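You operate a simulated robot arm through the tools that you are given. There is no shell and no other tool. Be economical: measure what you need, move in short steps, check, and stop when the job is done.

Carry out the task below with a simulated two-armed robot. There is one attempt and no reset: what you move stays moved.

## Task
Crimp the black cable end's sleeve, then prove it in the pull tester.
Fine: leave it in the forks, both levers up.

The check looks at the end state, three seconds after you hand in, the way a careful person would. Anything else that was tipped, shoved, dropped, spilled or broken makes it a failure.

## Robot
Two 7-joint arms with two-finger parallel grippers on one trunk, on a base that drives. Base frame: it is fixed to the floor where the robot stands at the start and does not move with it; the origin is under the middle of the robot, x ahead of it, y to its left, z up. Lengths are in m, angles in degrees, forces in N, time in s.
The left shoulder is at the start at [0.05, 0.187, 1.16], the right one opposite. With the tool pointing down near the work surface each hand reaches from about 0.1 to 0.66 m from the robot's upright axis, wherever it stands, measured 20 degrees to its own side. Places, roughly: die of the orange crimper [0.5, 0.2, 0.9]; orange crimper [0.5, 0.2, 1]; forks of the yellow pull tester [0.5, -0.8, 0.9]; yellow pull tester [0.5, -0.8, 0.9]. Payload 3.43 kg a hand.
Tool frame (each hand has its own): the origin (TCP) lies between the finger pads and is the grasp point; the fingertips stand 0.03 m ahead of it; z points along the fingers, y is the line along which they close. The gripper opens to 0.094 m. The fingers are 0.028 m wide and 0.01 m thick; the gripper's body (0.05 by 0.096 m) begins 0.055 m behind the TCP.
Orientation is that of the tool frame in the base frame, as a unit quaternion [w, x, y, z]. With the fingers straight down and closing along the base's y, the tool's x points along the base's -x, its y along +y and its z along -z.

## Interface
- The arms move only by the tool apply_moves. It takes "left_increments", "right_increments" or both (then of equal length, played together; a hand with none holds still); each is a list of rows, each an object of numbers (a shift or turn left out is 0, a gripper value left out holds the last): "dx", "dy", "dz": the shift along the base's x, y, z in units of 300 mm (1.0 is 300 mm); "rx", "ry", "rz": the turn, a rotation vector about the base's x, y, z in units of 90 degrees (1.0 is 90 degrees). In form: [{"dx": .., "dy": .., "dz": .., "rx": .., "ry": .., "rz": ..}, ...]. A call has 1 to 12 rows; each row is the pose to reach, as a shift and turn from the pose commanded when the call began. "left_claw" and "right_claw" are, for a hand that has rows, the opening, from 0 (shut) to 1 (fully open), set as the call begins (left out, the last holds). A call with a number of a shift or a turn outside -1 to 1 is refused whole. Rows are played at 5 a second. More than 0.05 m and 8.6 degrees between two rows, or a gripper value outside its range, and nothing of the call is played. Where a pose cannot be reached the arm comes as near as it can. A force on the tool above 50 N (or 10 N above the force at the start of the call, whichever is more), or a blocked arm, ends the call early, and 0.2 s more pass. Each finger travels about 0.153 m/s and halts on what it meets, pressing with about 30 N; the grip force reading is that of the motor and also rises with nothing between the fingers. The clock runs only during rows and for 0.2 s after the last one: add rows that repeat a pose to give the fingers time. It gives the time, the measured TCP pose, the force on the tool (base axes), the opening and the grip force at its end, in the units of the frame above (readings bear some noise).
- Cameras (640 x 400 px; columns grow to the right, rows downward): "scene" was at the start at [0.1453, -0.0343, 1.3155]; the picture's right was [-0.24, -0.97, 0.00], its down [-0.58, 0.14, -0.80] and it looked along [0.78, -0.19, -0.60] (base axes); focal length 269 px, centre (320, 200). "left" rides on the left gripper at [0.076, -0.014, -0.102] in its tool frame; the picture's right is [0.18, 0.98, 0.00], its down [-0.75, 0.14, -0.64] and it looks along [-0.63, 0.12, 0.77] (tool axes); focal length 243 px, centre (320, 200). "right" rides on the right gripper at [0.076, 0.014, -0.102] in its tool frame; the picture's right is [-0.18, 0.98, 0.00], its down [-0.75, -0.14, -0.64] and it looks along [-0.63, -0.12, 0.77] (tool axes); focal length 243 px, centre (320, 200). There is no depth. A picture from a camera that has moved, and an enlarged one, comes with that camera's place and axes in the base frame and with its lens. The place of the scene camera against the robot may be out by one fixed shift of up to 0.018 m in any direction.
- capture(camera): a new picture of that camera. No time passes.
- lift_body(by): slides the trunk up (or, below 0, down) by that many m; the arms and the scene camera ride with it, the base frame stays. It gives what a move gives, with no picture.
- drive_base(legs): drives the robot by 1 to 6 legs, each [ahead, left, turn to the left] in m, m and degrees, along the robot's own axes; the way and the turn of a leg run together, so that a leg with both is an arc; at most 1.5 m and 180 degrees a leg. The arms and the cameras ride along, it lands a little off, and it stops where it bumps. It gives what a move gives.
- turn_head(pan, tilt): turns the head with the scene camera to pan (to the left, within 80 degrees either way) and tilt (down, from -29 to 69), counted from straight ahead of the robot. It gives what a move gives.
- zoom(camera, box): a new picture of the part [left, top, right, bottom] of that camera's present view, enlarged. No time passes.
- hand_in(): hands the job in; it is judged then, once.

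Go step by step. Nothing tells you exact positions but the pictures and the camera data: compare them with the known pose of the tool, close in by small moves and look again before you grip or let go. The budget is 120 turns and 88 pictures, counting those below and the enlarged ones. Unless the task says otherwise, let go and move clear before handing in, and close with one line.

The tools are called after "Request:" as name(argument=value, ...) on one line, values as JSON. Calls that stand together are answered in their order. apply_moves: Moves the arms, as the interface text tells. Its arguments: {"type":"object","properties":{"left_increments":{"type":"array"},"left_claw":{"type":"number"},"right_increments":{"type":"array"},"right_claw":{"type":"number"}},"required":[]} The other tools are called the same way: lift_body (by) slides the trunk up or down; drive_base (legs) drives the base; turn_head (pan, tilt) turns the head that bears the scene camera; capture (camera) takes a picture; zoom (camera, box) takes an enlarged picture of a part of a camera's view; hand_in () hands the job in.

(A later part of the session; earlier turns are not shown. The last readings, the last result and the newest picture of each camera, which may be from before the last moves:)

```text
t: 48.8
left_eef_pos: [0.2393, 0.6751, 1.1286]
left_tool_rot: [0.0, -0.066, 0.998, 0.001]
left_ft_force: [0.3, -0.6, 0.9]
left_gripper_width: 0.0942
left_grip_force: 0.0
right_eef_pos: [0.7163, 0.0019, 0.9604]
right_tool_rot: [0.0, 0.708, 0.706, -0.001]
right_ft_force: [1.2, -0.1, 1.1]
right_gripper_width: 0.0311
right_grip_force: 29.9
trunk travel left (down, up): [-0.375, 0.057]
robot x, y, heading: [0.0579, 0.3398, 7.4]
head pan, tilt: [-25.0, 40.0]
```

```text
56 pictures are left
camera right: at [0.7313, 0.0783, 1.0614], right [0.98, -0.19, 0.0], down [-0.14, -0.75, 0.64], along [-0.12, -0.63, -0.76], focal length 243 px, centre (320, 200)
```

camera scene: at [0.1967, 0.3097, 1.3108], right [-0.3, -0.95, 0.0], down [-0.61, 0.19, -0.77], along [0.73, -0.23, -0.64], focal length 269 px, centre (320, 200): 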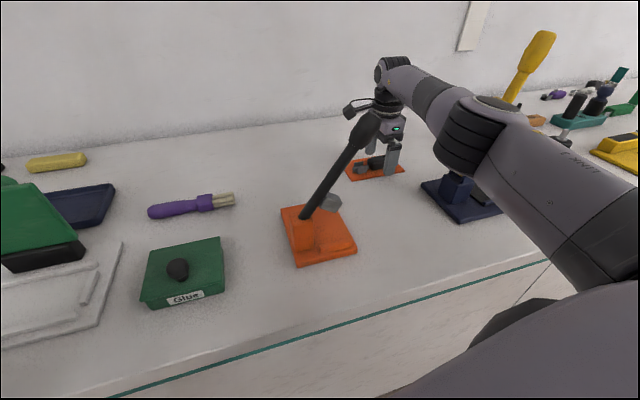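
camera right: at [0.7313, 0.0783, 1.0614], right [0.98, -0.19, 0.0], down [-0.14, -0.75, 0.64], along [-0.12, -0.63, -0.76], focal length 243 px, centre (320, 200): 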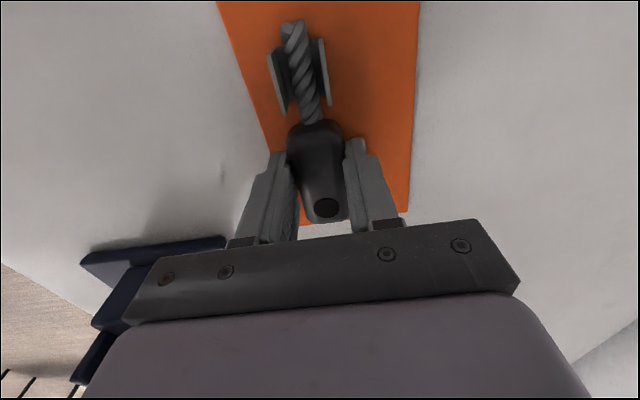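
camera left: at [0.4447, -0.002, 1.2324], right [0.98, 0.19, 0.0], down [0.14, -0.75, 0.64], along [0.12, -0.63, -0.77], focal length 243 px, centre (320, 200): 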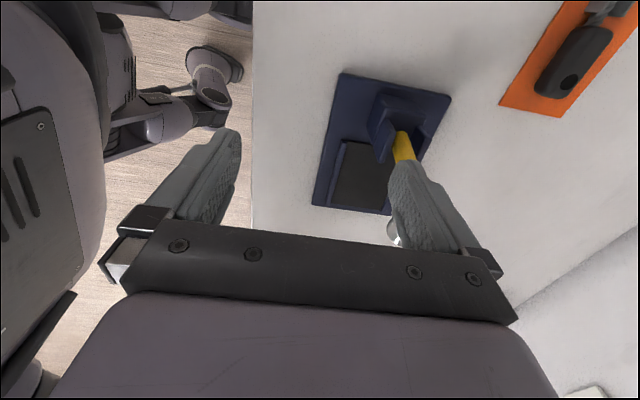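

The handle is gripped (0.031 m wide), with the sleeve centre ~0.051 and tip ~0.070 ahead of the TCP. For clearance at the crimper lever I'll set it on the bare bench nearer, and regrip with the hand leaning back 20°.

Request:
apply_moves(right_increments=[{"dz": 0.08}, {"dz": 0.2}, {"dx": -0.13, "dz": 0.25}, {"dx": -0.26, "dz": 0.25}, {"dx": -0.39, "dz": 0.25}, {"dx": -0.52, "dz": 0.25}, {"dx": -0.65, "dz": 0.25}, {"dx": -0.75, "dz": 0.25}])

Request:
capture(camera="scene")

Request:
capture(camera="right")

```text
t: 50.6
left_eef_pos: [0.2391, 0.676, 1.1303]
left_tool_rot: [0.0, -0.066, 0.998, 0.0]
left_ft_force: [-0.6, -0.3, -0.7]
left_gripper_width: 0.0941
left_grip_force: 0.0
right_eef_pos: [0.4891, 0.0028, 1.0356]
right_tool_rot: [-0.001, 0.708, 0.706, -0.002]
right_ft_force: [0.4, 0.0, -1.3]
right_gripper_width: 0.0313
right_grip_force: 29.9
trunk travel left (down, up): [-0.375, 0.057]
robot x, y, heading: [0.0544, 0.3441, 7.7]
head pan, tilt: [-25.0, 40.0]
```

```text
55 pictures are left
camera scene: at [0.1963, 0.3092, 1.3108], right [-0.3, -0.95, 0.0], down [-0.61, 0.19, -0.77], along [0.73, -0.23, -0.64], focal length 269 px, centre (320, 200)
```

scene: 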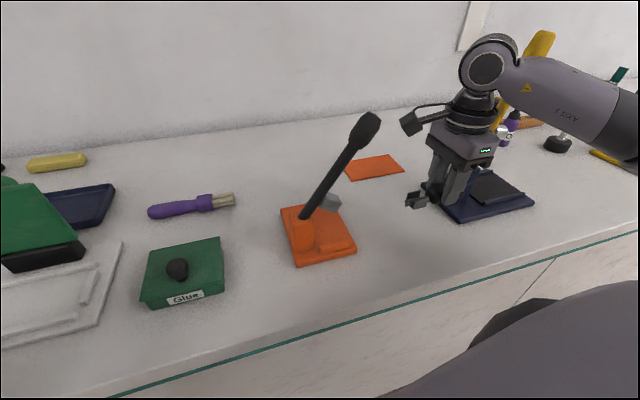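

```text
54 pictures are left
camera right: at [0.5049, 0.079, 1.1364], right [0.98, -0.19, 0.0], down [-0.14, -0.75, 0.64], along [-0.12, -0.63, -0.76], focal length 243 px, centre (320, 200)
```

right: 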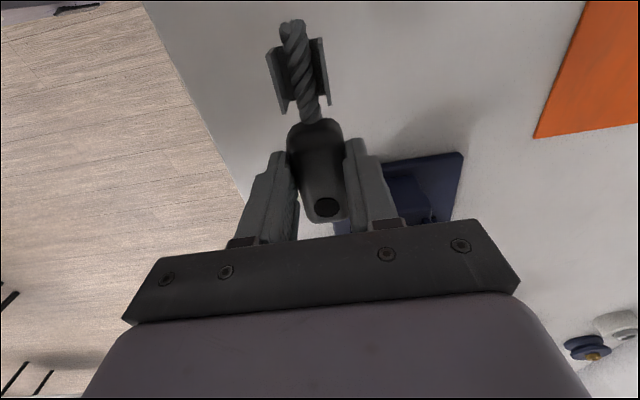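

Request:
apply_moves(right_increments=[{"dx": -0.03, "dy": 0.1, "dz": -0.1}, {"dx": -0.03, "dy": 0.13, "dz": -0.18}, {"dx": -0.03, "dy": 0.13, "dz": -0.23}, {"dx": -0.03, "dy": 0.13, "dz": -0.255}])

Request:
zoom(camera="scene", box=[370, 130, 530, 250])

```text
t: 51.6
left_eef_pos: [0.2398, 0.6749, 1.1289]
left_tool_rot: [-0.001, -0.067, 0.998, 0.0]
left_ft_force: [0.1, -0.3, -0.8]
left_gripper_width: 0.0941
left_grip_force: 0.1
right_eef_pos: [0.4826, 0.0405, 0.9594]
right_tool_rot: [-0.001, 0.707, 0.707, -0.002]
right_ft_force: [0.6, 0.3, -1.0]
right_gripper_width: 0.0313
right_grip_force: 30.1
trunk travel left (down, up): [-0.375, 0.057]
robot x, y, heading: [0.057, 0.3416, 7.5]
head pan, tilt: [-25.0, 40.0]
```

```text
3.33 times, centred on (450, 190) of scene
camera zoom: at [0.1967, 0.3092, 1.3107], right [-0.3, -0.95, 0.0], down [-0.61, 0.19, -0.77], along [0.73, -0.23, -0.64], focal length 896 px, centre (-113, 233)
```

zoom: 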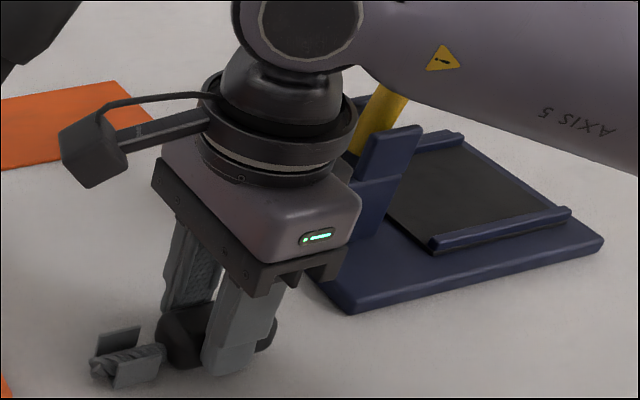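

Request:
apply_moves(right_increments=[{"dz": -0.004}, {"dz": -0.008}, {"dz": -0.008}])

```text
t: 52.4
left_eef_pos: [0.2402, 0.6756, 1.1292]
left_tool_rot: [-0.001, -0.066, 0.998, 0.0]
left_ft_force: [-0.5, 0.5, -0.2]
left_gripper_width: 0.0941
left_grip_force: 0.1
right_eef_pos: [0.4829, 0.0403, 0.9575]
right_tool_rot: [-0.001, 0.708, 0.706, -0.003]
right_ft_force: [0.1, -0.2, -1.7]
right_gripper_width: 0.0314
right_grip_force: 30.6
trunk travel left (down, up): [-0.375, 0.057]
robot x, y, heading: [0.0539, 0.343, 7.7]
head pan, tilt: [-25.0, 40.0]
```

Request:
apply_moves(right_increments=[{"dz": -0.004}, {"dz": -0.007}, {"dz": -0.007}])

```text
t: 53.2
left_eef_pos: [0.2396, 0.6767, 1.1311]
left_tool_rot: [0.0, -0.066, 0.998, -0.001]
left_ft_force: [-0.7, -0.2, 0.4]
left_gripper_width: 0.0939
left_grip_force: 0.1
right_eef_pos: [0.4825, 0.0412, 0.9567]
right_tool_rot: [0.002, 0.708, 0.706, -0.001]
right_ft_force: [2.1, 0.5, 13.8]
right_gripper_width: 0.0313
right_grip_force: 29.7
trunk travel left (down, up): [-0.375, 0.057]
robot x, y, heading: [0.051, 0.3396, 8.0]
head pan, tilt: [-25.0, 40.0]
```

Contact with the bench. Opening, tilting the hand back 20° about x, and regripping.

Request:
apply_moves(right_increments=[{"dz": 0.005}, {"dz": 0.005}, {"dz": 0.025}, {"dz": 0.025, "rx": 0.08}, {"dz": 0.025, "rx": 0.15}, {"dz": 0.025, "rx": 0.222}, {"dz": 0.022, "rx": 0.222}], right_claw=0.65)

Request:
capture(camera="right")

Request:
zoom(camera="scene", box=[370, 130, 530, 250])

```text
t: 54.8
left_eef_pos: [0.2399, 0.6766, 1.1301]
left_tool_rot: [-0.001, -0.067, 0.998, 0.0]
left_ft_force: [0.1, 0.8, -0.9]
left_gripper_width: 0.0942
left_grip_force: 0.0
right_eef_pos: [0.4833, 0.0406, 0.9617]
right_tool_rot: [-0.124, 0.697, 0.696, 0.121]
right_ft_force: [-0.5, 0.8, 0.8]
right_gripper_width: 0.0613
right_grip_force: 0.1
trunk travel left (down, up): [-0.375, 0.057]
robot x, y, heading: [0.0566, 0.3418, 7.5]
head pan, tilt: [-25.0, 40.0]
```

```text
52 pictures are left
camera right: at [0.4971, 0.0775, 1.0822], right [0.98, -0.17, -0.07], down [-0.14, -0.93, 0.35], along [-0.12, -0.33, -0.94], focal length 243 px, centre (320, 200)
```

right: 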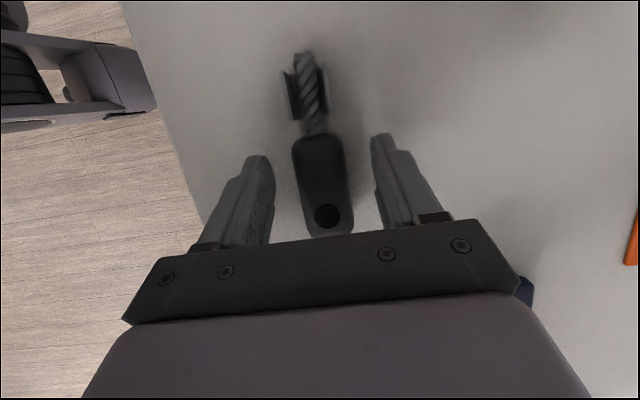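

```text
3.33 times, centred on (450, 190) of scene
camera zoom: at [0.1966, 0.3094, 1.3108], right [-0.3, -0.95, 0.0], down [-0.61, 0.19, -0.77], along [0.73, -0.23, -0.64], focal length 896 px, centre (-113, 233)
```

zoom: 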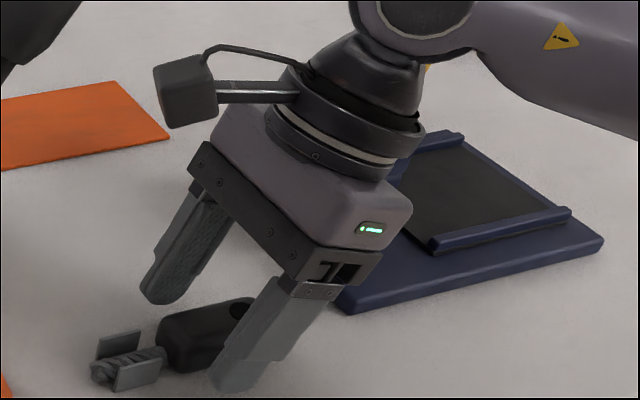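

Request:
apply_moves(right_increments=[{"dz": -0.003}, {"dz": -0.003}, {"dz": -0.003}, {"dz": -0.003}], right_claw=0)

Request:
apply_moves(right_increments=[{"dz": 0.08}, {"dz": 0.2}, {"dz": 0.3, "dx": -0.05}, {"dz": 0.4, "dx": -0.1, "dy": -0.05}])

Request:
capture(camera="right")

```text
t: 55.8
left_eef_pos: [0.2388, 0.6753, 1.1299]
left_tool_rot: [0.0, -0.067, 0.998, 0.0]
left_ft_force: [0.8, -0.3, -0.6]
left_gripper_width: 0.0941
left_grip_force: 0.0
right_eef_pos: [0.4833, 0.0413, 0.9603]
right_tool_rot: [-0.124, 0.697, 0.696, 0.122]
right_ft_force: [0.5, -0.6, 3.2]
right_gripper_width: 0.0315
right_grip_force: 29.6
trunk travel left (down, up): [-0.375, 0.057]
robot x, y, heading: [0.0581, 0.3394, 7.6]
head pan, tilt: [-25.0, 40.0]
```

```text
t: 56.8
left_eef_pos: [0.2394, 0.6765, 1.1296]
left_tool_rot: [0.0, -0.066, 0.998, 0.0]
left_ft_force: [0.9, 0.6, -0.5]
left_gripper_width: 0.0939
left_grip_force: 0.1
right_eef_pos: [0.4531, 0.0242, 1.079]
right_tool_rot: [-0.124, 0.696, 0.697, 0.12]
right_ft_force: [-0.4, 0.5, -0.7]
right_gripper_width: 0.0313
right_grip_force: 30.0
trunk travel left (down, up): [-0.375, 0.057]
robot x, y, heading: [0.0569, 0.3413, 7.7]
head pan, tilt: [-25.0, 40.0]
```

```text
50 pictures are left
camera right: at [0.4673, 0.0614, 1.1998], right [0.98, -0.17, -0.07], down [-0.14, -0.93, 0.35], along [-0.12, -0.33, -0.93], focal length 243 px, centre (320, 200)
```

right: 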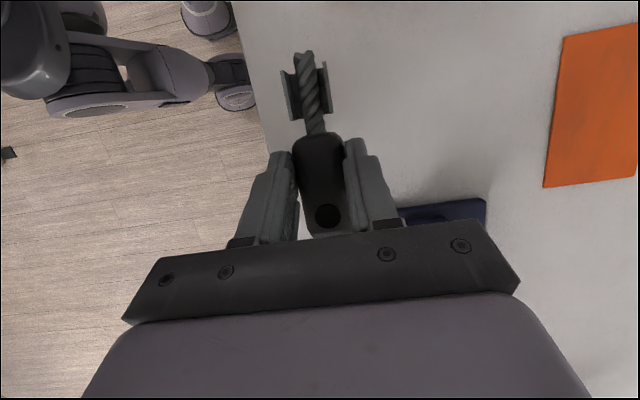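

Regripped cleanly: tip ~0.069 and sleeve centre ~0.050 ahead of the TCP. Retracting and turning the hand +90° so that the tip points toward −x, then driving so that the forearm clears the crimper lever.

Request:
apply_moves(right_increments=[{"dx": -0.08, "rz": 0.09}, {"dx": -0.16, "rz": 0.18}, {"dx": -0.2, "rz": 0.27}, {"dx": -0.2, "rz": 0.36}, {"dx": -0.2, "rz": 0.45}, {"dx": -0.2, "rz": 0.54}, {"dx": -0.2, "rz": 0.63}, {"dx": -0.2, "rz": 0.72}, {"dx": -0.2, "rz": 0.81}, {"dx": -0.2, "rz": 0.9}, {"dx": -0.2, "rz": 0.99}])

Request:
drive_base(legs=[[-0.01, -0.265, 2]])

Request:
capture(camera="scene")

```text
t: 59.2
left_eef_pos: [0.2391, 0.675, 1.129]
left_tool_rot: [0.0, -0.066, 0.998, -0.001]
left_ft_force: [-0.5, 0.1, 0.0]
left_gripper_width: 0.0943
left_grip_force: 0.0
right_eef_pos: [0.3915, 0.0255, 1.0803]
right_tool_rot: [-0.172, 0.007, 0.985, -0.001]
right_ft_force: [-0.7, 0.3, -1.0]
right_gripper_width: 0.0314
right_grip_force: 30.2
trunk travel left (down, up): [-0.375, 0.057]
robot x, y, heading: [0.0569, 0.342, 7.6]
head pan, tilt: [-25.0, 40.0]
```

```text
t: 61.1
left_eef_pos: [0.2568, 0.4184, 1.1292]
left_tool_rot: [0.0, -0.085, 0.996, 0.001]
left_ft_force: [-0.5, 0.3, 0.4]
left_gripper_width: 0.0941
left_grip_force: 0.0
right_eef_pos: [0.4336, -0.2248, 1.0807]
right_tool_rot: [-0.172, -0.01, 0.985, -0.003]
right_ft_force: [-1.0, 0.6, -0.8]
right_gripper_width: 0.0312
right_grip_force: 30.6
trunk travel left (down, up): [-0.375, 0.057]
robot x, y, heading: [0.0852, 0.0763, 9.8]
head pan, tilt: [-25.0, 40.0]
```

```text
49 pictures are left
camera scene: at [0.2273, 0.0511, 1.3107], right [-0.26, -0.96, 0.0], down [-0.62, 0.17, -0.77], along [0.74, -0.2, -0.64], focal length 269 px, centre (320, 200)
```

scene: 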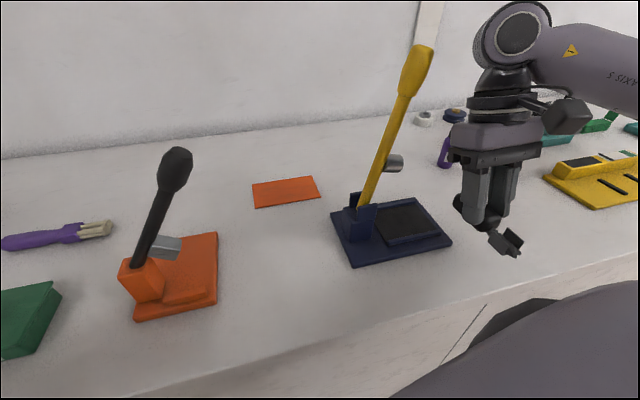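

Now swing the right hand left in front, then forward through the gap at y≈0.05.

Request:
apply_moves(right_increments=[{"dx": -0.07, "dy": 0.13}, {"dx": -0.07, "dy": 0.27}, {"dx": -0.07, "dy": 0.41}, {"dx": -0.07, "dy": 0.55}, {"dx": -0.07, "dy": 0.69}, {"dx": -0.07, "dy": 0.83}, {"dx": -0.07, "dy": 0.93}])

Request:
apply_moves(right_increments=[{"dx": 0.14}, {"dx": 0.28}, {"dx": 0.42}, {"dx": 0.56}])

Request:
turn_head(pan=10, tilt=45)

Request:
capture(camera="scene")

Request:
capture(camera="right")

```text
t: 62.7
left_eef_pos: [0.2561, 0.4192, 1.1282]
left_tool_rot: [0.0, -0.085, 0.996, -0.001]
left_ft_force: [0.4, 0.0, 0.6]
left_gripper_width: 0.0936
left_grip_force: 0.1
right_eef_pos: [0.4112, 0.0556, 1.0786]
right_tool_rot: [-0.173, -0.009, 0.985, -0.005]
right_ft_force: [-0.2, 0.4, -1.7]
right_gripper_width: 0.0313
right_grip_force: 29.8
trunk travel left (down, up): [-0.375, 0.057]
robot x, y, heading: [0.0828, 0.0782, 9.7]
head pan, tilt: [-25.0, 40.0]
```

```text
t: 63.7
left_eef_pos: [0.2571, 0.42, 1.1295]
left_tool_rot: [0.0, -0.085, 0.996, -0.001]
left_ft_force: [-0.3, 0.4, -0.2]
left_gripper_width: 0.0938
left_grip_force: 0.1
right_eef_pos: [0.5799, 0.0563, 1.083]
right_tool_rot: [-0.172, -0.012, 0.985, -0.005]
right_ft_force: [0.7, 0.5, -1.6]
right_gripper_width: 0.0315
right_grip_force: 30.2
trunk travel left (down, up): [-0.375, 0.057]
robot x, y, heading: [0.0846, 0.0749, 9.7]
head pan, tilt: [-25.0, 40.0]
```

```text
t: 64.7
left_eef_pos: [0.2558, 0.4196, 1.1295]
left_tool_rot: [-0.001, -0.086, 0.996, 0.001]
left_ft_force: [0.6, 0.4, -0.1]
left_gripper_width: 0.0941
left_grip_force: 0.0
right_eef_pos: [0.5803, 0.0557, 1.0827]
right_tool_rot: [-0.172, -0.01, 0.985, -0.004]
right_ft_force: [-1.1, 1.0, -0.8]
right_gripper_width: 0.0311
right_grip_force: 29.8
trunk travel left (down, up): [-0.375, 0.057]
robot x, y, heading: [0.0829, 0.0778, 9.9]
head pan, tilt: [10.0, 45.0]
```

```text
48 pictures are left
camera scene: at [0.2217, 0.1015, 1.3035], right [0.34, -0.94, 0.0], down [-0.67, -0.24, -0.71], along [0.67, 0.24, -0.71], focal length 269 px, centre (320, 200)
```

scene: 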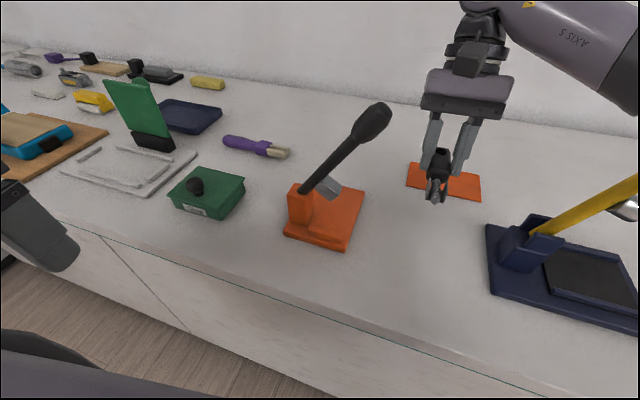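

```text
47 pictures are left
camera right: at [0.5434, 0.0703, 1.2028], right [0.15, 0.99, -0.07], down [0.93, -0.12, 0.35], along [0.34, -0.12, -0.93], focal length 243 px, centre (320, 200)
```

right: 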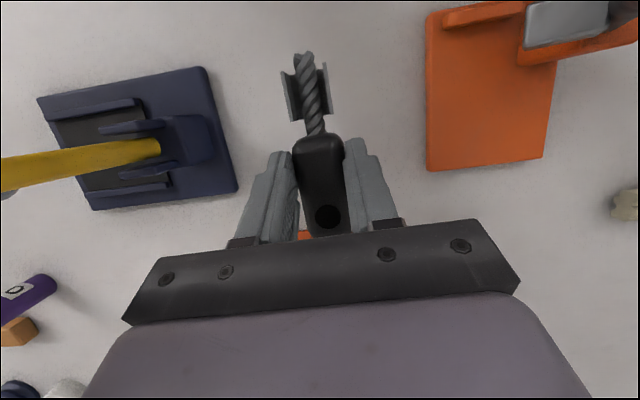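

The wrist view gives the crimper plate (x 0.479–0.621, y 0.159–0.275), the stop bar's inner face at x≈0.491 and the hammer around x≈0.513. Zooming to fix the die's y.

Request:
zoom(camera="scene", box=[270, 95, 400, 255])

Request:
zoom(camera="right", box=[400, 0, 640, 180])

```text
2.50 times, centred on (335, 175) of scene
camera zoom: at [0.2217, 0.1015, 1.3035], right [0.34, -0.94, 0.0], down [-0.67, -0.24, -0.71], along [0.67, 0.24, -0.71], focal length 672 px, centre (282, 262)
```

zoom: 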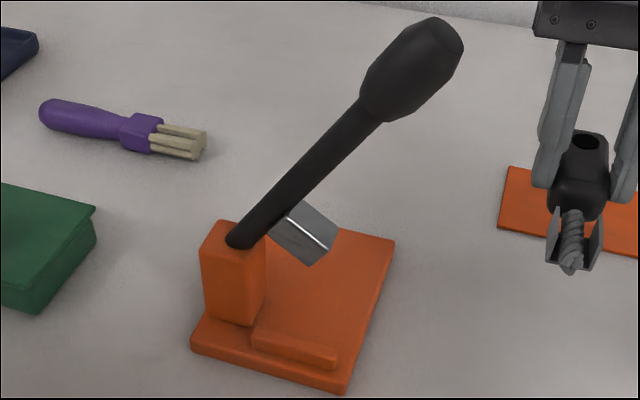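

```text
2.22 times, centred on (520, 90) of right
camera zoom: at [0.5434, 0.0703, 1.2028], right [0.15, 0.99, -0.07], down [0.93, -0.12, 0.35], along [0.34, -0.12, -0.93], focal length 539 px, centre (-124, 444)
```

zoom: 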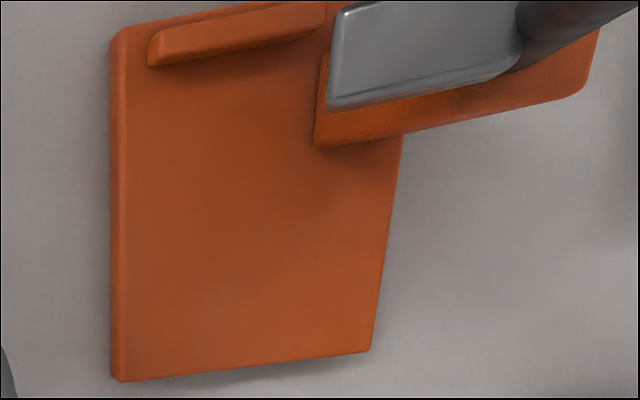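

The die line is near y≈0.202, with the hammer over x≈0.513. I'll descend to just above plate height on the crimper's right side, then slide the sleeve in under the raised hammer.

Request:
apply_moves(right_increments=[{"dz": -0.12, "rz": -0.013}, {"dz": -0.24, "rz": -0.013}, {"dz": -0.305, "rz": -0.013}, {"dz": -0.305, "dy": 0.12, "rz": -0.013}, {"dz": -0.305, "dy": 0.2, "rz": -0.013}])

Request:
capture(camera="right")

Request:
capture(camera="scene")

```text
t: 65.9
left_eef_pos: [0.2572, 0.4211, 1.129]
left_tool_rot: [-0.001, -0.086, 0.996, 0.0]
left_ft_force: [-0.5, 0.8, -0.4]
left_gripper_width: 0.0939
left_grip_force: 0.1
right_eef_pos: [0.5803, 0.1163, 0.9883]
right_tool_rot: [-0.172, 0.001, 0.985, -0.002]
right_ft_force: [-0.4, 0.1, -1.4]
right_gripper_width: 0.0313
right_grip_force: 30.2
trunk travel left (down, up): [-0.375, 0.057]
robot x, y, heading: [0.0863, 0.0755, 9.7]
head pan, tilt: [10.0, 45.0]
```

```text
44 pictures are left
camera right: at [0.5438, 0.1308, 1.11], right [0.17, 0.98, -0.07], down [0.93, -0.14, 0.35], along [0.33, -0.12, -0.93], focal length 243 px, centre (320, 200)
```

right: 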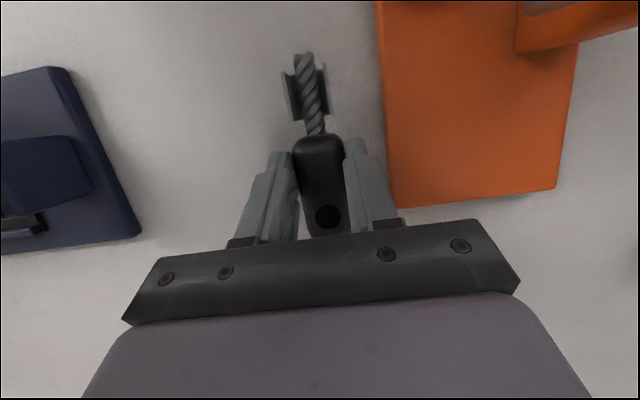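

```text
43 pictures are left
camera scene: at [0.2217, 0.1018, 1.3035], right [0.34, -0.94, 0.0], down [-0.67, -0.24, -0.71], along [0.67, 0.24, -0.71], focal length 269 px, centre (320, 200)
```

scene: 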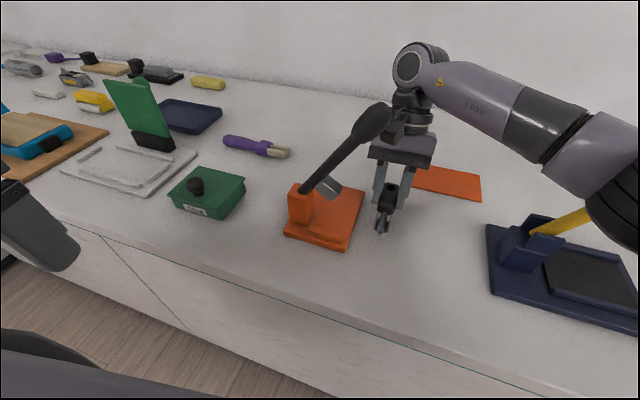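

The hand's camera box would strike the lever if I went all the way in while holding. Instead I'll set the piece on the plate ~4 cm short of the stop, release, and push it home from behind with closed fingers.

Request:
apply_moves(right_increments=[{"dx": 0.04}, {"dx": 0.067, "dy": 0.04}, {"dx": 0.067, "dy": 0.14}, {"dx": 0.067, "dy": 0.22}, {"dx": 0.067, "dy": 0.286}])

Request:
capture(camera="right")

Request:
zoom(camera="scene", box=[270, 60, 470, 260])

```text
t: 67.1
left_eef_pos: [0.2564, 0.4181, 1.1294]
left_tool_rot: [-0.001, -0.085, 0.996, 0.0]
left_ft_force: [-0.4, -0.1, 0.2]
left_gripper_width: 0.094
left_grip_force: 0.2
right_eef_pos: [0.6021, 0.1629, 0.9943]
right_tool_rot: [-0.173, 0.016, 0.985, 0.001]
right_ft_force: [0.9, -0.1, -2.1]
right_gripper_width: 0.0312
right_grip_force: 29.9
right hand out of reach, approached as far as the arm can: row 4, 5
trunk travel left (down, up): [-0.375, 0.057]
robot x, y, heading: [0.0864, 0.0771, 9.9]
head pan, tilt: [10.0, 45.0]
```

```text
42 pictures are left
camera right: at [0.5661, 0.1794, 1.1148], right [0.21, 0.98, -0.07], down [0.92, -0.17, 0.35], along [0.33, -0.13, -0.94], focal length 243 px, centre (320, 200)
```

right: 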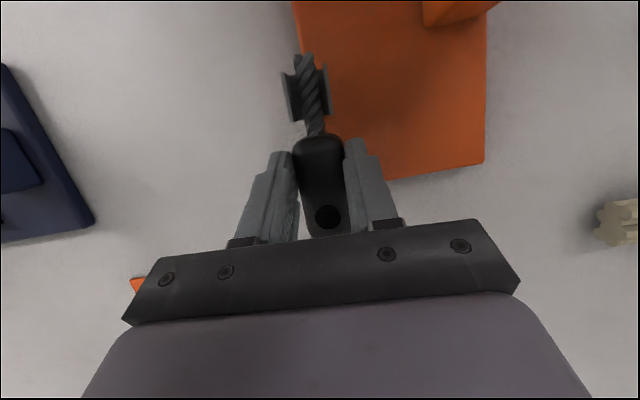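

```text
2.00 times, centred on (370, 160) of scene
camera zoom: at [0.2222, 0.1009, 1.3034], right [0.34, -0.94, 0.0], down [-0.67, -0.24, -0.71], along [0.67, 0.24, -0.71], focal length 538 px, centre (220, 280)
```

zoom: 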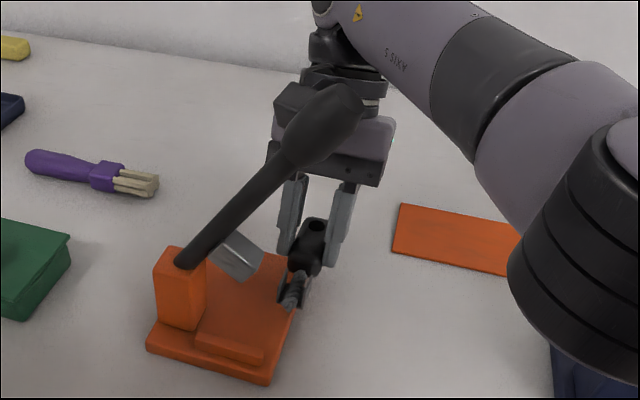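

Out of arm reach by ~4 cm, so I'll shift the base left 4 cm with the hand as is.

Request:
drive_base(legs=[[0.007, 0.05, 0]])

Request:
capture(camera="right")

```text
t: 68.2
left_eef_pos: [0.2564, 0.4719, 1.1289]
left_tool_rot: [0.0, -0.083, 0.997, -0.001]
left_ft_force: [-0.4, -0.4, -0.4]
left_gripper_width: 0.0938
left_grip_force: 0.1
right_eef_pos: [0.6029, 0.2121, 0.9952]
right_tool_rot: [-0.171, 0.023, 0.985, 0.001]
right_ft_force: [-0.1, 0.4, -1.0]
right_gripper_width: 0.0313
right_grip_force: 29.9
trunk travel left (down, up): [-0.375, 0.057]
robot x, y, heading: [0.0864, 0.1269, 9.6]
head pan, tilt: [10.0, 45.0]
stopped in leg 1: the robot was blocked; the commanded pose is now the measured one
```

```text
40 pictures are left
camera right: at [0.5675, 0.2287, 1.1163], right [0.22, 0.97, -0.07], down [0.92, -0.18, 0.35], along [0.33, -0.14, -0.93], focal length 243 px, centre (320, 200)
```

right: 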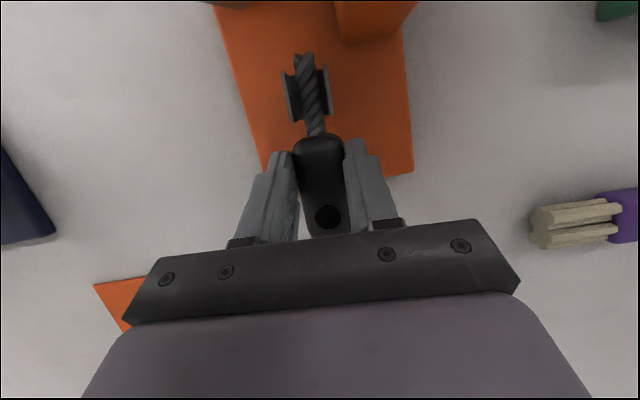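

Request:
apply_moves(right_increments=[{"dx": -0.007, "dy": -0.03, "rz": 0.03}, {"dx": -0.007, "dy": -0.03, "dz": -0.03, "rz": 0.03}, {"dx": -0.007, "dy": -0.03, "dz": -0.045, "rz": 0.03}])

Request:
apply_moves(right_increments=[{"dz": -0.007}, {"dz": -0.014}, {"dz": -0.014}])

```text
t: 69.0
left_eef_pos: [0.2572, 0.4728, 1.128]
left_tool_rot: [-0.001, -0.083, 0.997, -0.001]
left_ft_force: [0.4, 0.3, -0.3]
left_gripper_width: 0.0942
left_grip_force: 0.1
right_eef_pos: [0.6123, 0.1993, 0.9947]
right_tool_rot: [-0.168, 0.009, 0.986, 0.001]
right_ft_force: [-0.2, -0.2, -2.1]
right_gripper_width: 0.0314
right_grip_force: 30.2
right hand out of reach, approached as far as the arm can: row 1, 2, 3
trunk travel left (down, up): [-0.375, 0.057]
robot x, y, heading: [0.0825, 0.13, 9.7]
head pan, tilt: [10.0, 45.0]
```

```text
t: 69.8
left_eef_pos: [0.2563, 0.4715, 1.13]
left_tool_rot: [-0.001, -0.084, 0.996, -0.001]
left_ft_force: [1.0, 0.7, -0.3]
left_gripper_width: 0.094
left_grip_force: 0.1
right_eef_pos: [0.6076, 0.2026, 0.9875]
right_tool_rot: [-0.17, 0.005, 0.985, -0.002]
right_ft_force: [0.0, 0.0, -0.7]
right_gripper_width: 0.0316
right_grip_force: 30.0
trunk travel left (down, up): [-0.375, 0.057]
robot x, y, heading: [0.0823, 0.1274, 9.6]
head pan, tilt: [10.0, 45.0]
```

Request:
apply_moves(right_increments=[{"dx": -0.013, "dz": -0.01}, {"dx": -0.02, "dz": -0.025}, {"dx": -0.02, "dz": -0.025}])

```text
t: 70.6
left_eef_pos: [0.2572, 0.4721, 1.1294]
left_tool_rot: [-0.001, -0.084, 0.996, -0.002]
left_ft_force: [-0.4, -0.3, 0.4]
left_gripper_width: 0.0939
left_grip_force: 0.0
right_eef_pos: [0.6089, 0.2, 0.9789]
right_tool_rot: [-0.172, 0.013, 0.985, -0.001]
right_ft_force: [-0.7, -1.3, -1.1]
right_gripper_width: 0.0315
right_grip_force: 30.2
right hand out of reach, approached as far as the arm can: row 1, 2, 3
trunk travel left (down, up): [-0.375, 0.057]
robot x, y, heading: [0.0859, 0.1292, 9.7]
head pan, tilt: [10.0, 45.0]
```

Request:
apply_moves(right_increments=[{"dz": -0.006}, {"dz": -0.012}, {"dz": -0.012}])

```text
t: 71.4
left_eef_pos: [0.2575, 0.4726, 1.1291]
left_tool_rot: [0.0, -0.083, 0.997, -0.001]
left_ft_force: [0.0, -0.6, -0.1]
left_gripper_width: 0.094
left_grip_force: 0.1
right_eef_pos: [0.6013, 0.2128, 0.9806]
right_tool_rot: [-0.17, -0.003, 0.985, -0.003]
right_ft_force: [0.4, 0.0, -0.5]
right_gripper_width: 0.0314
right_grip_force: 30.1
trunk travel left (down, up): [-0.375, 0.057]
robot x, y, heading: [0.082, 0.1259, 9.4]
head pan, tilt: [10.0, 45.0]
```

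The pose is hunting near a joint limit; I'll let it settle and read again.

Request:
apply_moves(right_increments=[{"dz": 0}, {"dz": 0}, {"dz": 0}])

Request:
capture(camera="scene")

```text
t: 72.2
left_eef_pos: [0.256, 0.4714, 1.1288]
left_tool_rot: [0.0, -0.084, 0.997, -0.001]
left_ft_force: [-0.7, -0.4, 0.3]
left_gripper_width: 0.094
left_grip_force: 0.1
right_eef_pos: [0.6017, 0.213, 0.9801]
right_tool_rot: [-0.17, -0.001, 0.985, -0.002]
right_ft_force: [0.2, 0.1, -2.1]
right_gripper_width: 0.0311
right_grip_force: 29.8
trunk travel left (down, up): [-0.375, 0.057]
robot x, y, heading: [0.0821, 0.1288, 9.4]
head pan, tilt: [10.0, 45.0]
```

```text
39 pictures are left
camera scene: at [0.2206, 0.154, 1.3035], right [0.34, -0.94, 0.0], down [-0.67, -0.24, -0.71], along [0.67, 0.24, -0.71], focal length 269 px, centre (320, 200)
```

scene: 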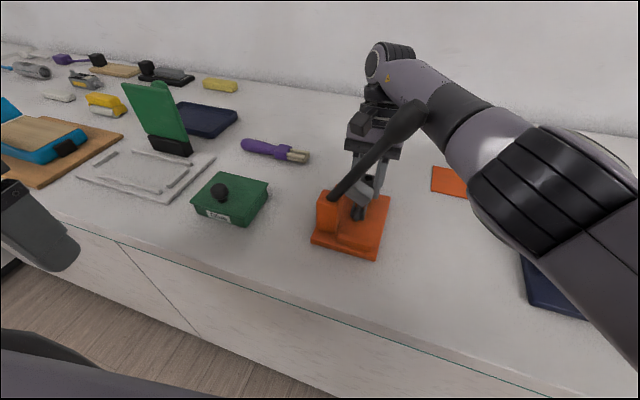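

Request:
zoom(camera="scene", box=[300, 30, 480, 260])

Request:
capture(camera="right")

```text
1.74 times, centred on (390, 145) of scene
camera zoom: at [0.2206, 0.154, 1.3035], right [0.34, -0.94, 0.0], down [-0.67, -0.24, -0.71], along [0.67, 0.24, -0.71], focal length 468 px, centre (198, 296)
```

zoom: 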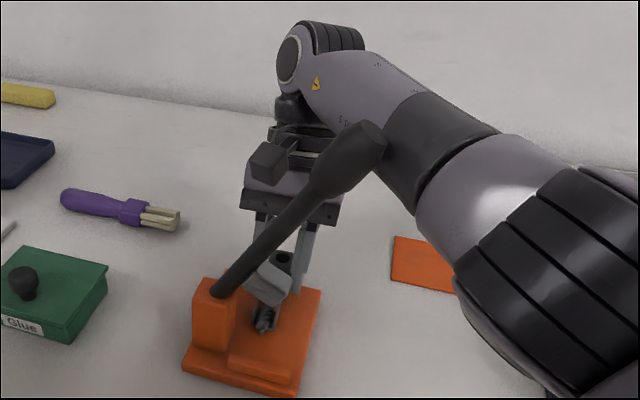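

```text
37 pictures are left
camera right: at [0.5648, 0.2273, 1.1005], right [0.17, 0.98, -0.07], down [0.93, -0.14, 0.35], along [0.34, -0.12, -0.93], focal length 243 px, centre (320, 200)
```

right: 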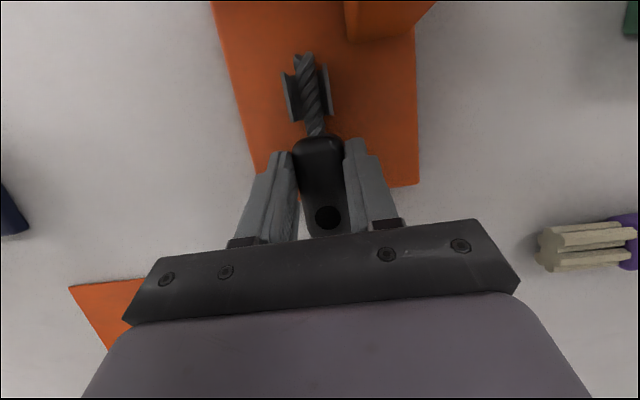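

Request:
apply_moves(right_increments=[{"dy": -0.015}, {"dy": -0.03}, {"dy": -0.03}])

Request:
apply_moves(right_increments=[{"dz": -0.007}, {"dz": -0.013}, {"dz": -0.013}])

```text
t: 73.0
left_eef_pos: [0.256, 0.4727, 1.1291]
left_tool_rot: [0.0, -0.084, 0.996, -0.001]
left_ft_force: [-0.4, 0.1, -0.2]
left_gripper_width: 0.094
left_grip_force: 0.1
right_eef_pos: [0.6024, 0.2032, 0.98]
right_tool_rot: [-0.171, -0.002, 0.985, -0.003]
right_ft_force: [-0.5, 0.4, -1.6]
right_gripper_width: 0.0313
right_grip_force: 29.7
trunk travel left (down, up): [-0.375, 0.057]
robot x, y, heading: [0.085, 0.1318, 9.5]
head pan, tilt: [10.0, 45.0]
```

```text
t: 73.8
left_eef_pos: [0.2568, 0.4726, 1.1285]
left_tool_rot: [0.0, -0.084, 0.997, -0.001]
left_ft_force: [-0.1, 0.0, -0.6]
left_gripper_width: 0.0939
left_grip_force: 0.0
right_eef_pos: [0.6023, 0.2033, 0.977]
right_tool_rot: [-0.17, -0.001, 0.985, -0.002]
right_ft_force: [0.3, -0.5, 6.5]
right_gripper_width: 0.0313
right_grip_force: 30.2
trunk travel left (down, up): [-0.375, 0.057]
robot x, y, heading: [0.0859, 0.1323, 9.8]
head pan, tilt: [10.0, 45.0]
```

The piece is resting on the plate (plate top ≈0.941). I'll open, slide back 2.2 cm along the handle, and regrip at its rear so I can push in with more clearance.

Request:
apply_moves(right_increments=[{"dz": 0.003}, {"dz": 0.005}, {"dz": 0.008}, {"dz": 0.008, "dx": 0.035}, {"dz": 0.008, "dx": 0.075}, {"dz": 0.008, "dx": 0.075}], right_claw=0.6)

Request:
capture(camera="right")

```text
t: 75.2
left_eef_pos: [0.2562, 0.4728, 1.13]
left_tool_rot: [0.0, -0.083, 0.997, 0.0]
left_ft_force: [-0.8, -0.1, 0.0]
left_gripper_width: 0.094
left_grip_force: 0.0
right_eef_pos: [0.6142, 0.1945, 0.9791]
right_tool_rot: [-0.17, -0.001, 0.985, -0.002]
right_ft_force: [-1.0, 0.0, -1.1]
right_gripper_width: 0.0562
right_grip_force: 0.0
right hand out of reach, approached as far as the arm can: row 4, 5, 6
trunk travel left (down, up): [-0.375, 0.057]
robot x, y, heading: [0.0851, 0.1287, 9.7]
head pan, tilt: [10.0, 45.0]
```

```text
36 pictures are left
camera right: at [0.5762, 0.2091, 1.0989], right [0.17, 0.98, -0.07], down [0.93, -0.14, 0.35], along [0.34, -0.12, -0.93], focal length 243 px, centre (320, 200)
```

right: 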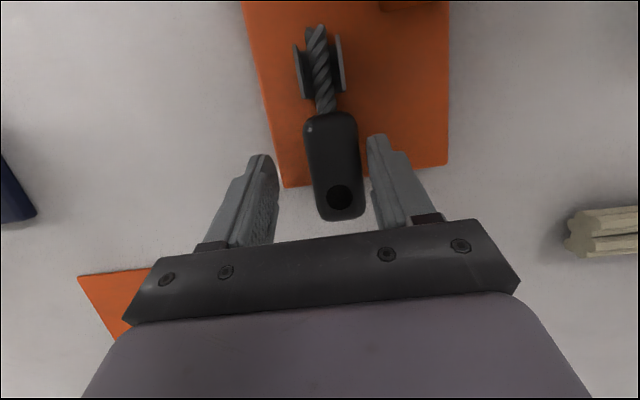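

Extension is limited, so I'll do the slide in two stages: grip here, slide in 2 cm, regrip further back, and slide again.

Request:
apply_moves(right_increments=[{"dx": -0.01, "dy": 0.015}, {"dx": -0.01, "dy": 0.02}, {"dx": -0.01, "dy": 0.02}])

Request:
apply_moves(right_increments=[{"dx": 0}, {"dx": 0}, {"dx": 0}], right_claw=0)

```text
t: 76.0
left_eef_pos: [0.2558, 0.4722, 1.1278]
left_tool_rot: [-0.002, -0.083, 0.997, -0.001]
left_ft_force: [-0.3, 0.0, -0.5]
left_gripper_width: 0.0941
left_grip_force: 0.0
right_eef_pos: [0.6104, 0.1999, 0.98]
right_tool_rot: [-0.17, -0.001, 0.985, -0.002]
right_ft_force: [0.5, -0.7, -1.2]
right_gripper_width: 0.0564
right_grip_force: 0.0
trunk travel left (down, up): [-0.375, 0.057]
robot x, y, heading: [0.0854, 0.1298, 9.7]
head pan, tilt: [10.0, 45.0]
```

```text
t: 76.8
left_eef_pos: [0.256, 0.472, 1.1289]
left_tool_rot: [0.0, -0.084, 0.996, -0.001]
left_ft_force: [0.5, 0.3, 1.0]
left_gripper_width: 0.0941
left_grip_force: 0.1
right_eef_pos: [0.6095, 0.2009, 0.9784]
right_tool_rot: [-0.171, -0.001, 0.985, -0.002]
right_ft_force: [-0.4, -0.7, 0.9]
right_gripper_width: 0.0313
right_grip_force: 30.1
trunk travel left (down, up): [-0.375, 0.057]
robot x, y, heading: [0.0821, 0.1291, 9.2]
head pan, tilt: [10.0, 45.0]
```

Request:
apply_moves(right_increments=[{"dx": -0.02, "dz": 0.003}, {"dx": -0.04, "dy": 0.004, "dz": 0.003}, {"dx": -0.06, "dy": 0.008, "dz": 0.003}, {"dx": -0.072, "dy": 0.008, "dz": 0.0}])

Request:
capture(camera="right")

Request:
zoom(camera="scene", box=[300, 30, 480, 260])

```text
t: 77.8
left_eef_pos: [0.2568, 0.4716, 1.1296]
left_tool_rot: [0.0, -0.084, 0.996, 0.0]
left_ft_force: [-0.1, 0.2, 0.3]
left_gripper_width: 0.0941
left_grip_force: 0.1
right_eef_pos: [0.5892, 0.2018, 0.9797]
right_tool_rot: [-0.169, 0.0, 0.986, -0.001]
right_ft_force: [2.0, 0.4, 4.2]
right_gripper_width: 0.0312
right_grip_force: 29.6
trunk travel left (down, up): [-0.375, 0.057]
robot x, y, heading: [0.0839, 0.1309, 9.7]
head pan, tilt: [10.0, 45.0]
```

```text
35 pictures are left
camera right: at [0.552, 0.2171, 1.0994], right [0.17, 0.98, -0.07], down [0.93, -0.14, 0.35], along [0.34, -0.12, -0.93], focal length 243 px, centre (320, 200)
```

right: 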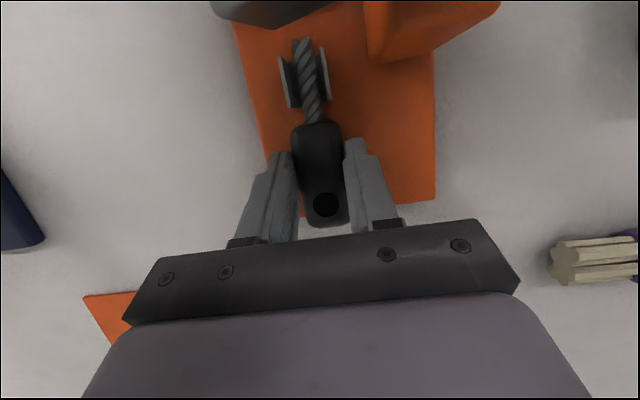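

```text
1.74 times, centred on (390, 145) of scene
camera zoom: at [0.2204, 0.1539, 1.3036], right [0.34, -0.94, 0.0], down [-0.67, -0.24, -0.71], along [0.67, 0.24, -0.71], focal length 468 px, centre (198, 296)
```

zoom: 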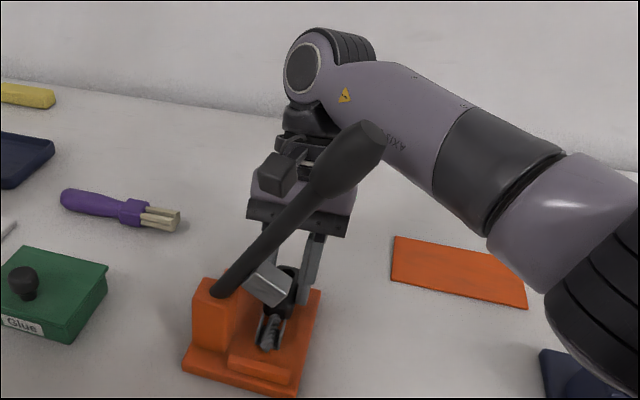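

The tip is now at x≈0.516, 2.5 cm short of the stop. Second regrip further back.

Request:
apply_moves(right_increments=[{"dx": 0}, {"dx": 0}, {"dx": 0.02}, {"dx": 0.05}, {"dx": 0.07}, {"dx": 0.07}], right_claw=0.55)

Request:
apply_moves(right_increments=[{"dx": 0}, {"dx": 0}, {"dx": 0}], right_claw=0)

Request:
apply_moves(right_increments=[{"dx": -0.02, "dz": 0.003}, {"dx": -0.04, "dz": 0.003}, {"dx": -0.06, "dz": 0.003}, {"dx": -0.072}])

Request:
capture(camera="right")

```text
t: 79.2
left_eef_pos: [0.2563, 0.4714, 1.1298]
left_tool_rot: [-0.001, -0.084, 0.996, -0.001]
left_ft_force: [0.4, 0.4, -0.1]
left_gripper_width: 0.0939
left_grip_force: 0.0
right_eef_pos: [0.6077, 0.2022, 0.9786]
right_tool_rot: [-0.17, -0.001, 0.985, -0.003]
right_ft_force: [-0.5, 0.4, -0.1]
right_gripper_width: 0.0518
right_grip_force: 0.1
trunk travel left (down, up): [-0.375, 0.057]
robot x, y, heading: [0.0844, 0.131, 9.6]
head pan, tilt: [10.0, 45.0]
```

```text
t: 80.0
left_eef_pos: [0.2559, 0.472, 1.1284]
left_tool_rot: [0.0, -0.084, 0.996, -0.001]
left_ft_force: [-0.5, -0.3, -0.2]
left_gripper_width: 0.094
left_grip_force: 0.1
right_eef_pos: [0.6067, 0.2024, 0.978]
right_tool_rot: [-0.17, -0.002, 0.985, -0.003]
right_ft_force: [-1.3, -0.1, 0.3]
right_gripper_width: 0.0313
right_grip_force: 30.0
trunk travel left (down, up): [-0.375, 0.057]
robot x, y, heading: [0.0824, 0.1322, 9.7]
head pan, tilt: [10.0, 45.0]
```

```text
t: 81.0
left_eef_pos: [0.2557, 0.4728, 1.1294]
left_tool_rot: [0.0, -0.083, 0.997, -0.001]
left_ft_force: [0.2, 0.0, -0.1]
left_gripper_width: 0.094
left_grip_force: 0.1
right_eef_pos: [0.5881, 0.2027, 0.9785]
right_tool_rot: [-0.171, 0.0, 0.985, -0.002]
right_ft_force: [-0.1, 0.0, 0.0]
right_gripper_width: 0.0314
right_grip_force: 30.3
trunk travel left (down, up): [-0.375, 0.057]
robot x, y, heading: [0.0861, 0.1265, 9.6]
head pan, tilt: [10.0, 45.0]
```

```text
33 pictures are left
camera right: at [0.5513, 0.2182, 1.0996], right [0.17, 0.98, -0.07], down [0.93, -0.14, 0.35], along [0.34, -0.12, -0.93], focal length 243 px, centre (320, 200)
```

right: 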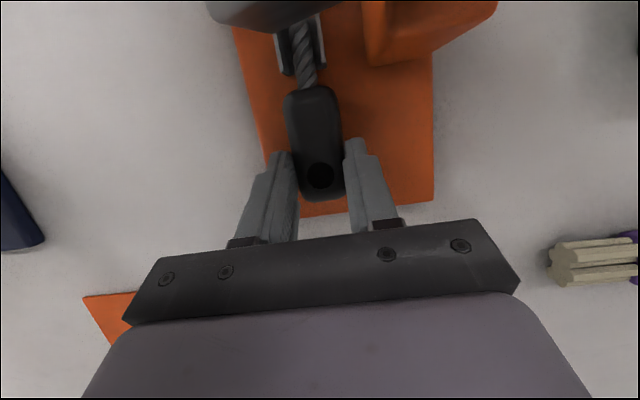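

Request:
apply_moves(right_increments=[{"dx": -0.008}, {"dx": -0.015}, {"dx": -0.02}, {"dx": -0.02}])

Request:
zoom(camera="scene", box=[310, 170, 400, 260])

```text
t: 82.0
left_eef_pos: [0.2567, 0.4722, 1.1288]
left_tool_rot: [0.0, -0.084, 0.997, 0.0]
left_ft_force: [-0.5, 0.2, -1.1]
left_gripper_width: 0.0941
left_grip_force: 0.0
right_eef_pos: [0.5848, 0.2027, 0.9781]
right_tool_rot: [-0.169, 0.001, 0.986, -0.001]
right_ft_force: [17.8, 2.2, 6.0]
right_gripper_width: 0.0312
right_grip_force: 30.3
trunk travel left (down, up): [-0.375, 0.057]
robot x, y, heading: [0.0798, 0.1299, 9.5]
head pan, tilt: [10.0, 45.0]
```

```text
4.44 times, centred on (355, 215) of scene
camera zoom: at [0.2222, 0.154, 1.3034], right [0.34, -0.94, 0.0], down [-0.67, -0.24, -0.71], along [0.67, 0.24, -0.71], focal length 1195 px, centre (164, 133)
```

zoom: 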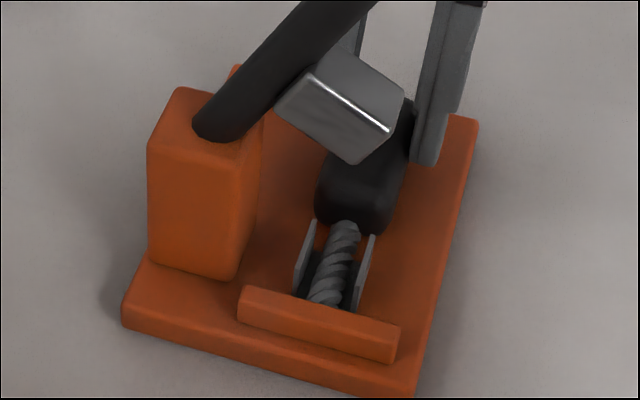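

The tip is against the stop and the sleeve sits centred under the hammer. Releasing and backing out along the entry path.

Request:
apply_moves(right_increments=[{"dx": 0.007}, {"dx": 0.007}, {"dx": 0.007}, {"dx": 0.03, "dz": 0.04}, {"dx": 0.055, "dz": 0.11}, {"dx": 0.055, "dz": 0.15}, {"dx": 0.055, "dz": 0.15, "dy": -0.12}, {"dx": 0.055, "dz": 0.15, "dy": -0.25}, {"dx": 0.055, "dz": 0.15, "dy": -0.38}], right_claw=0.55)

Request:
zoom(camera="scene", box=[290, 80, 450, 260])

```text
t: 84.0
left_eef_pos: [0.2556, 0.4705, 1.1296]
left_tool_rot: [0.0, -0.083, 0.997, 0.001]
left_ft_force: [-0.2, 0.0, 0.2]
left_gripper_width: 0.094
left_grip_force: 0.1
right_eef_pos: [0.5968, 0.0882, 1.0253]
right_tool_rot: [-0.171, -0.001, 0.985, -0.002]
right_ft_force: [0.5, -0.2, -0.1]
right_gripper_width: 0.0519
right_grip_force: 0.0
trunk travel left (down, up): [-0.375, 0.057]
robot x, y, heading: [0.0825, 0.1237, 9.7]
head pan, tilt: [10.0, 45.0]
```

```text
2.22 times, centred on (370, 170) of scene
camera zoom: at [0.2206, 0.1532, 1.3035], right [0.34, -0.94, 0.0], down [-0.67, -0.24, -0.71], along [0.67, 0.24, -0.71], focal length 597 px, centre (209, 267)
```

zoom: 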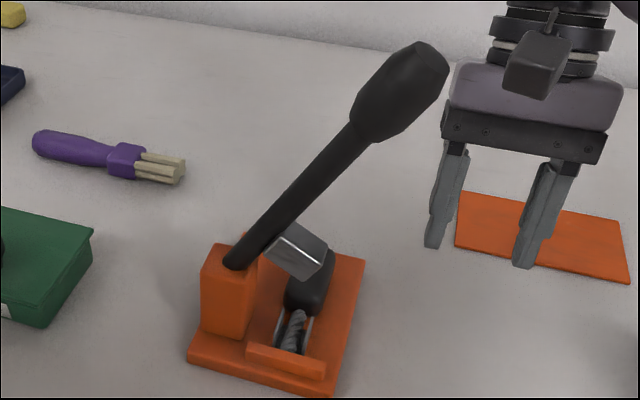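

The cable end lies free and correct. Next, untilt the right hand and turn it to yaw −90° so that it can grip the lever knob across x.

Request:
apply_moves(right_increments=[{"ry": -0.07, "dy": -0.1, "dz": 0.1}, {"ry": -0.14, "dy": -0.2, "dz": 0.2, "dx": -0.05}, {"ry": -0.22, "dy": -0.25, "dz": 0.34, "dx": -0.1}, {"ry": -0.22, "dy": -0.25, "dz": 0.48, "dx": -0.2}, {"ry": -0.22, "dy": -0.25, "dz": 0.6, "dx": -0.3}], right_claw=1)

Request:
apply_moves(right_increments=[{"rz": -0.09, "dz": 0.05}, {"rz": -0.18, "dz": 0.1}, {"rz": -0.27, "dz": 0.15}, {"rz": -0.36, "dz": 0.2}, {"rz": -0.45, "dz": 0.2}, {"rz": -0.54, "dz": 0.2}, {"rz": -0.63, "dz": 0.2}, {"rz": -0.72, "dz": 0.2}, {"rz": -0.81, "dz": 0.2}, {"rz": -0.9, "dz": 0.2}, {"rz": -0.99, "dz": 0.2}])

Request:
capture(camera="right")

```text
refused: row 4 steps farther than a row can; nothing moved
```

```text
t: 86.4
left_eef_pos: [0.2568, 0.4715, 1.1286]
left_tool_rot: [0.0, -0.083, 0.997, -0.001]
left_ft_force: [0.3, 0.4, -0.2]
left_gripper_width: 0.0938
left_grip_force: 0.1
right_eef_pos: [0.5986, 0.0888, 1.0831]
right_tool_rot: [-0.123, 0.691, 0.703, 0.119]
right_ft_force: [0.5, 0.2, 0.4]
right_gripper_width: 0.0516
right_grip_force: 0.2
trunk travel left (down, up): [-0.375, 0.057]
robot x, y, heading: [0.0831, 0.1261, 9.5]
head pan, tilt: [10.0, 45.0]
```

```text
30 pictures are left
camera right: at [0.6128, 0.1265, 1.2042], right [0.99, -0.16, -0.07], down [-0.12, -0.93, 0.35], along [-0.12, -0.34, -0.93], focal length 243 px, centre (320, 200)
```

right: 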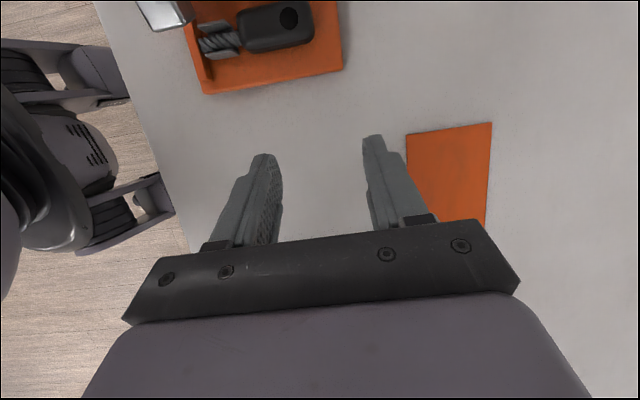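

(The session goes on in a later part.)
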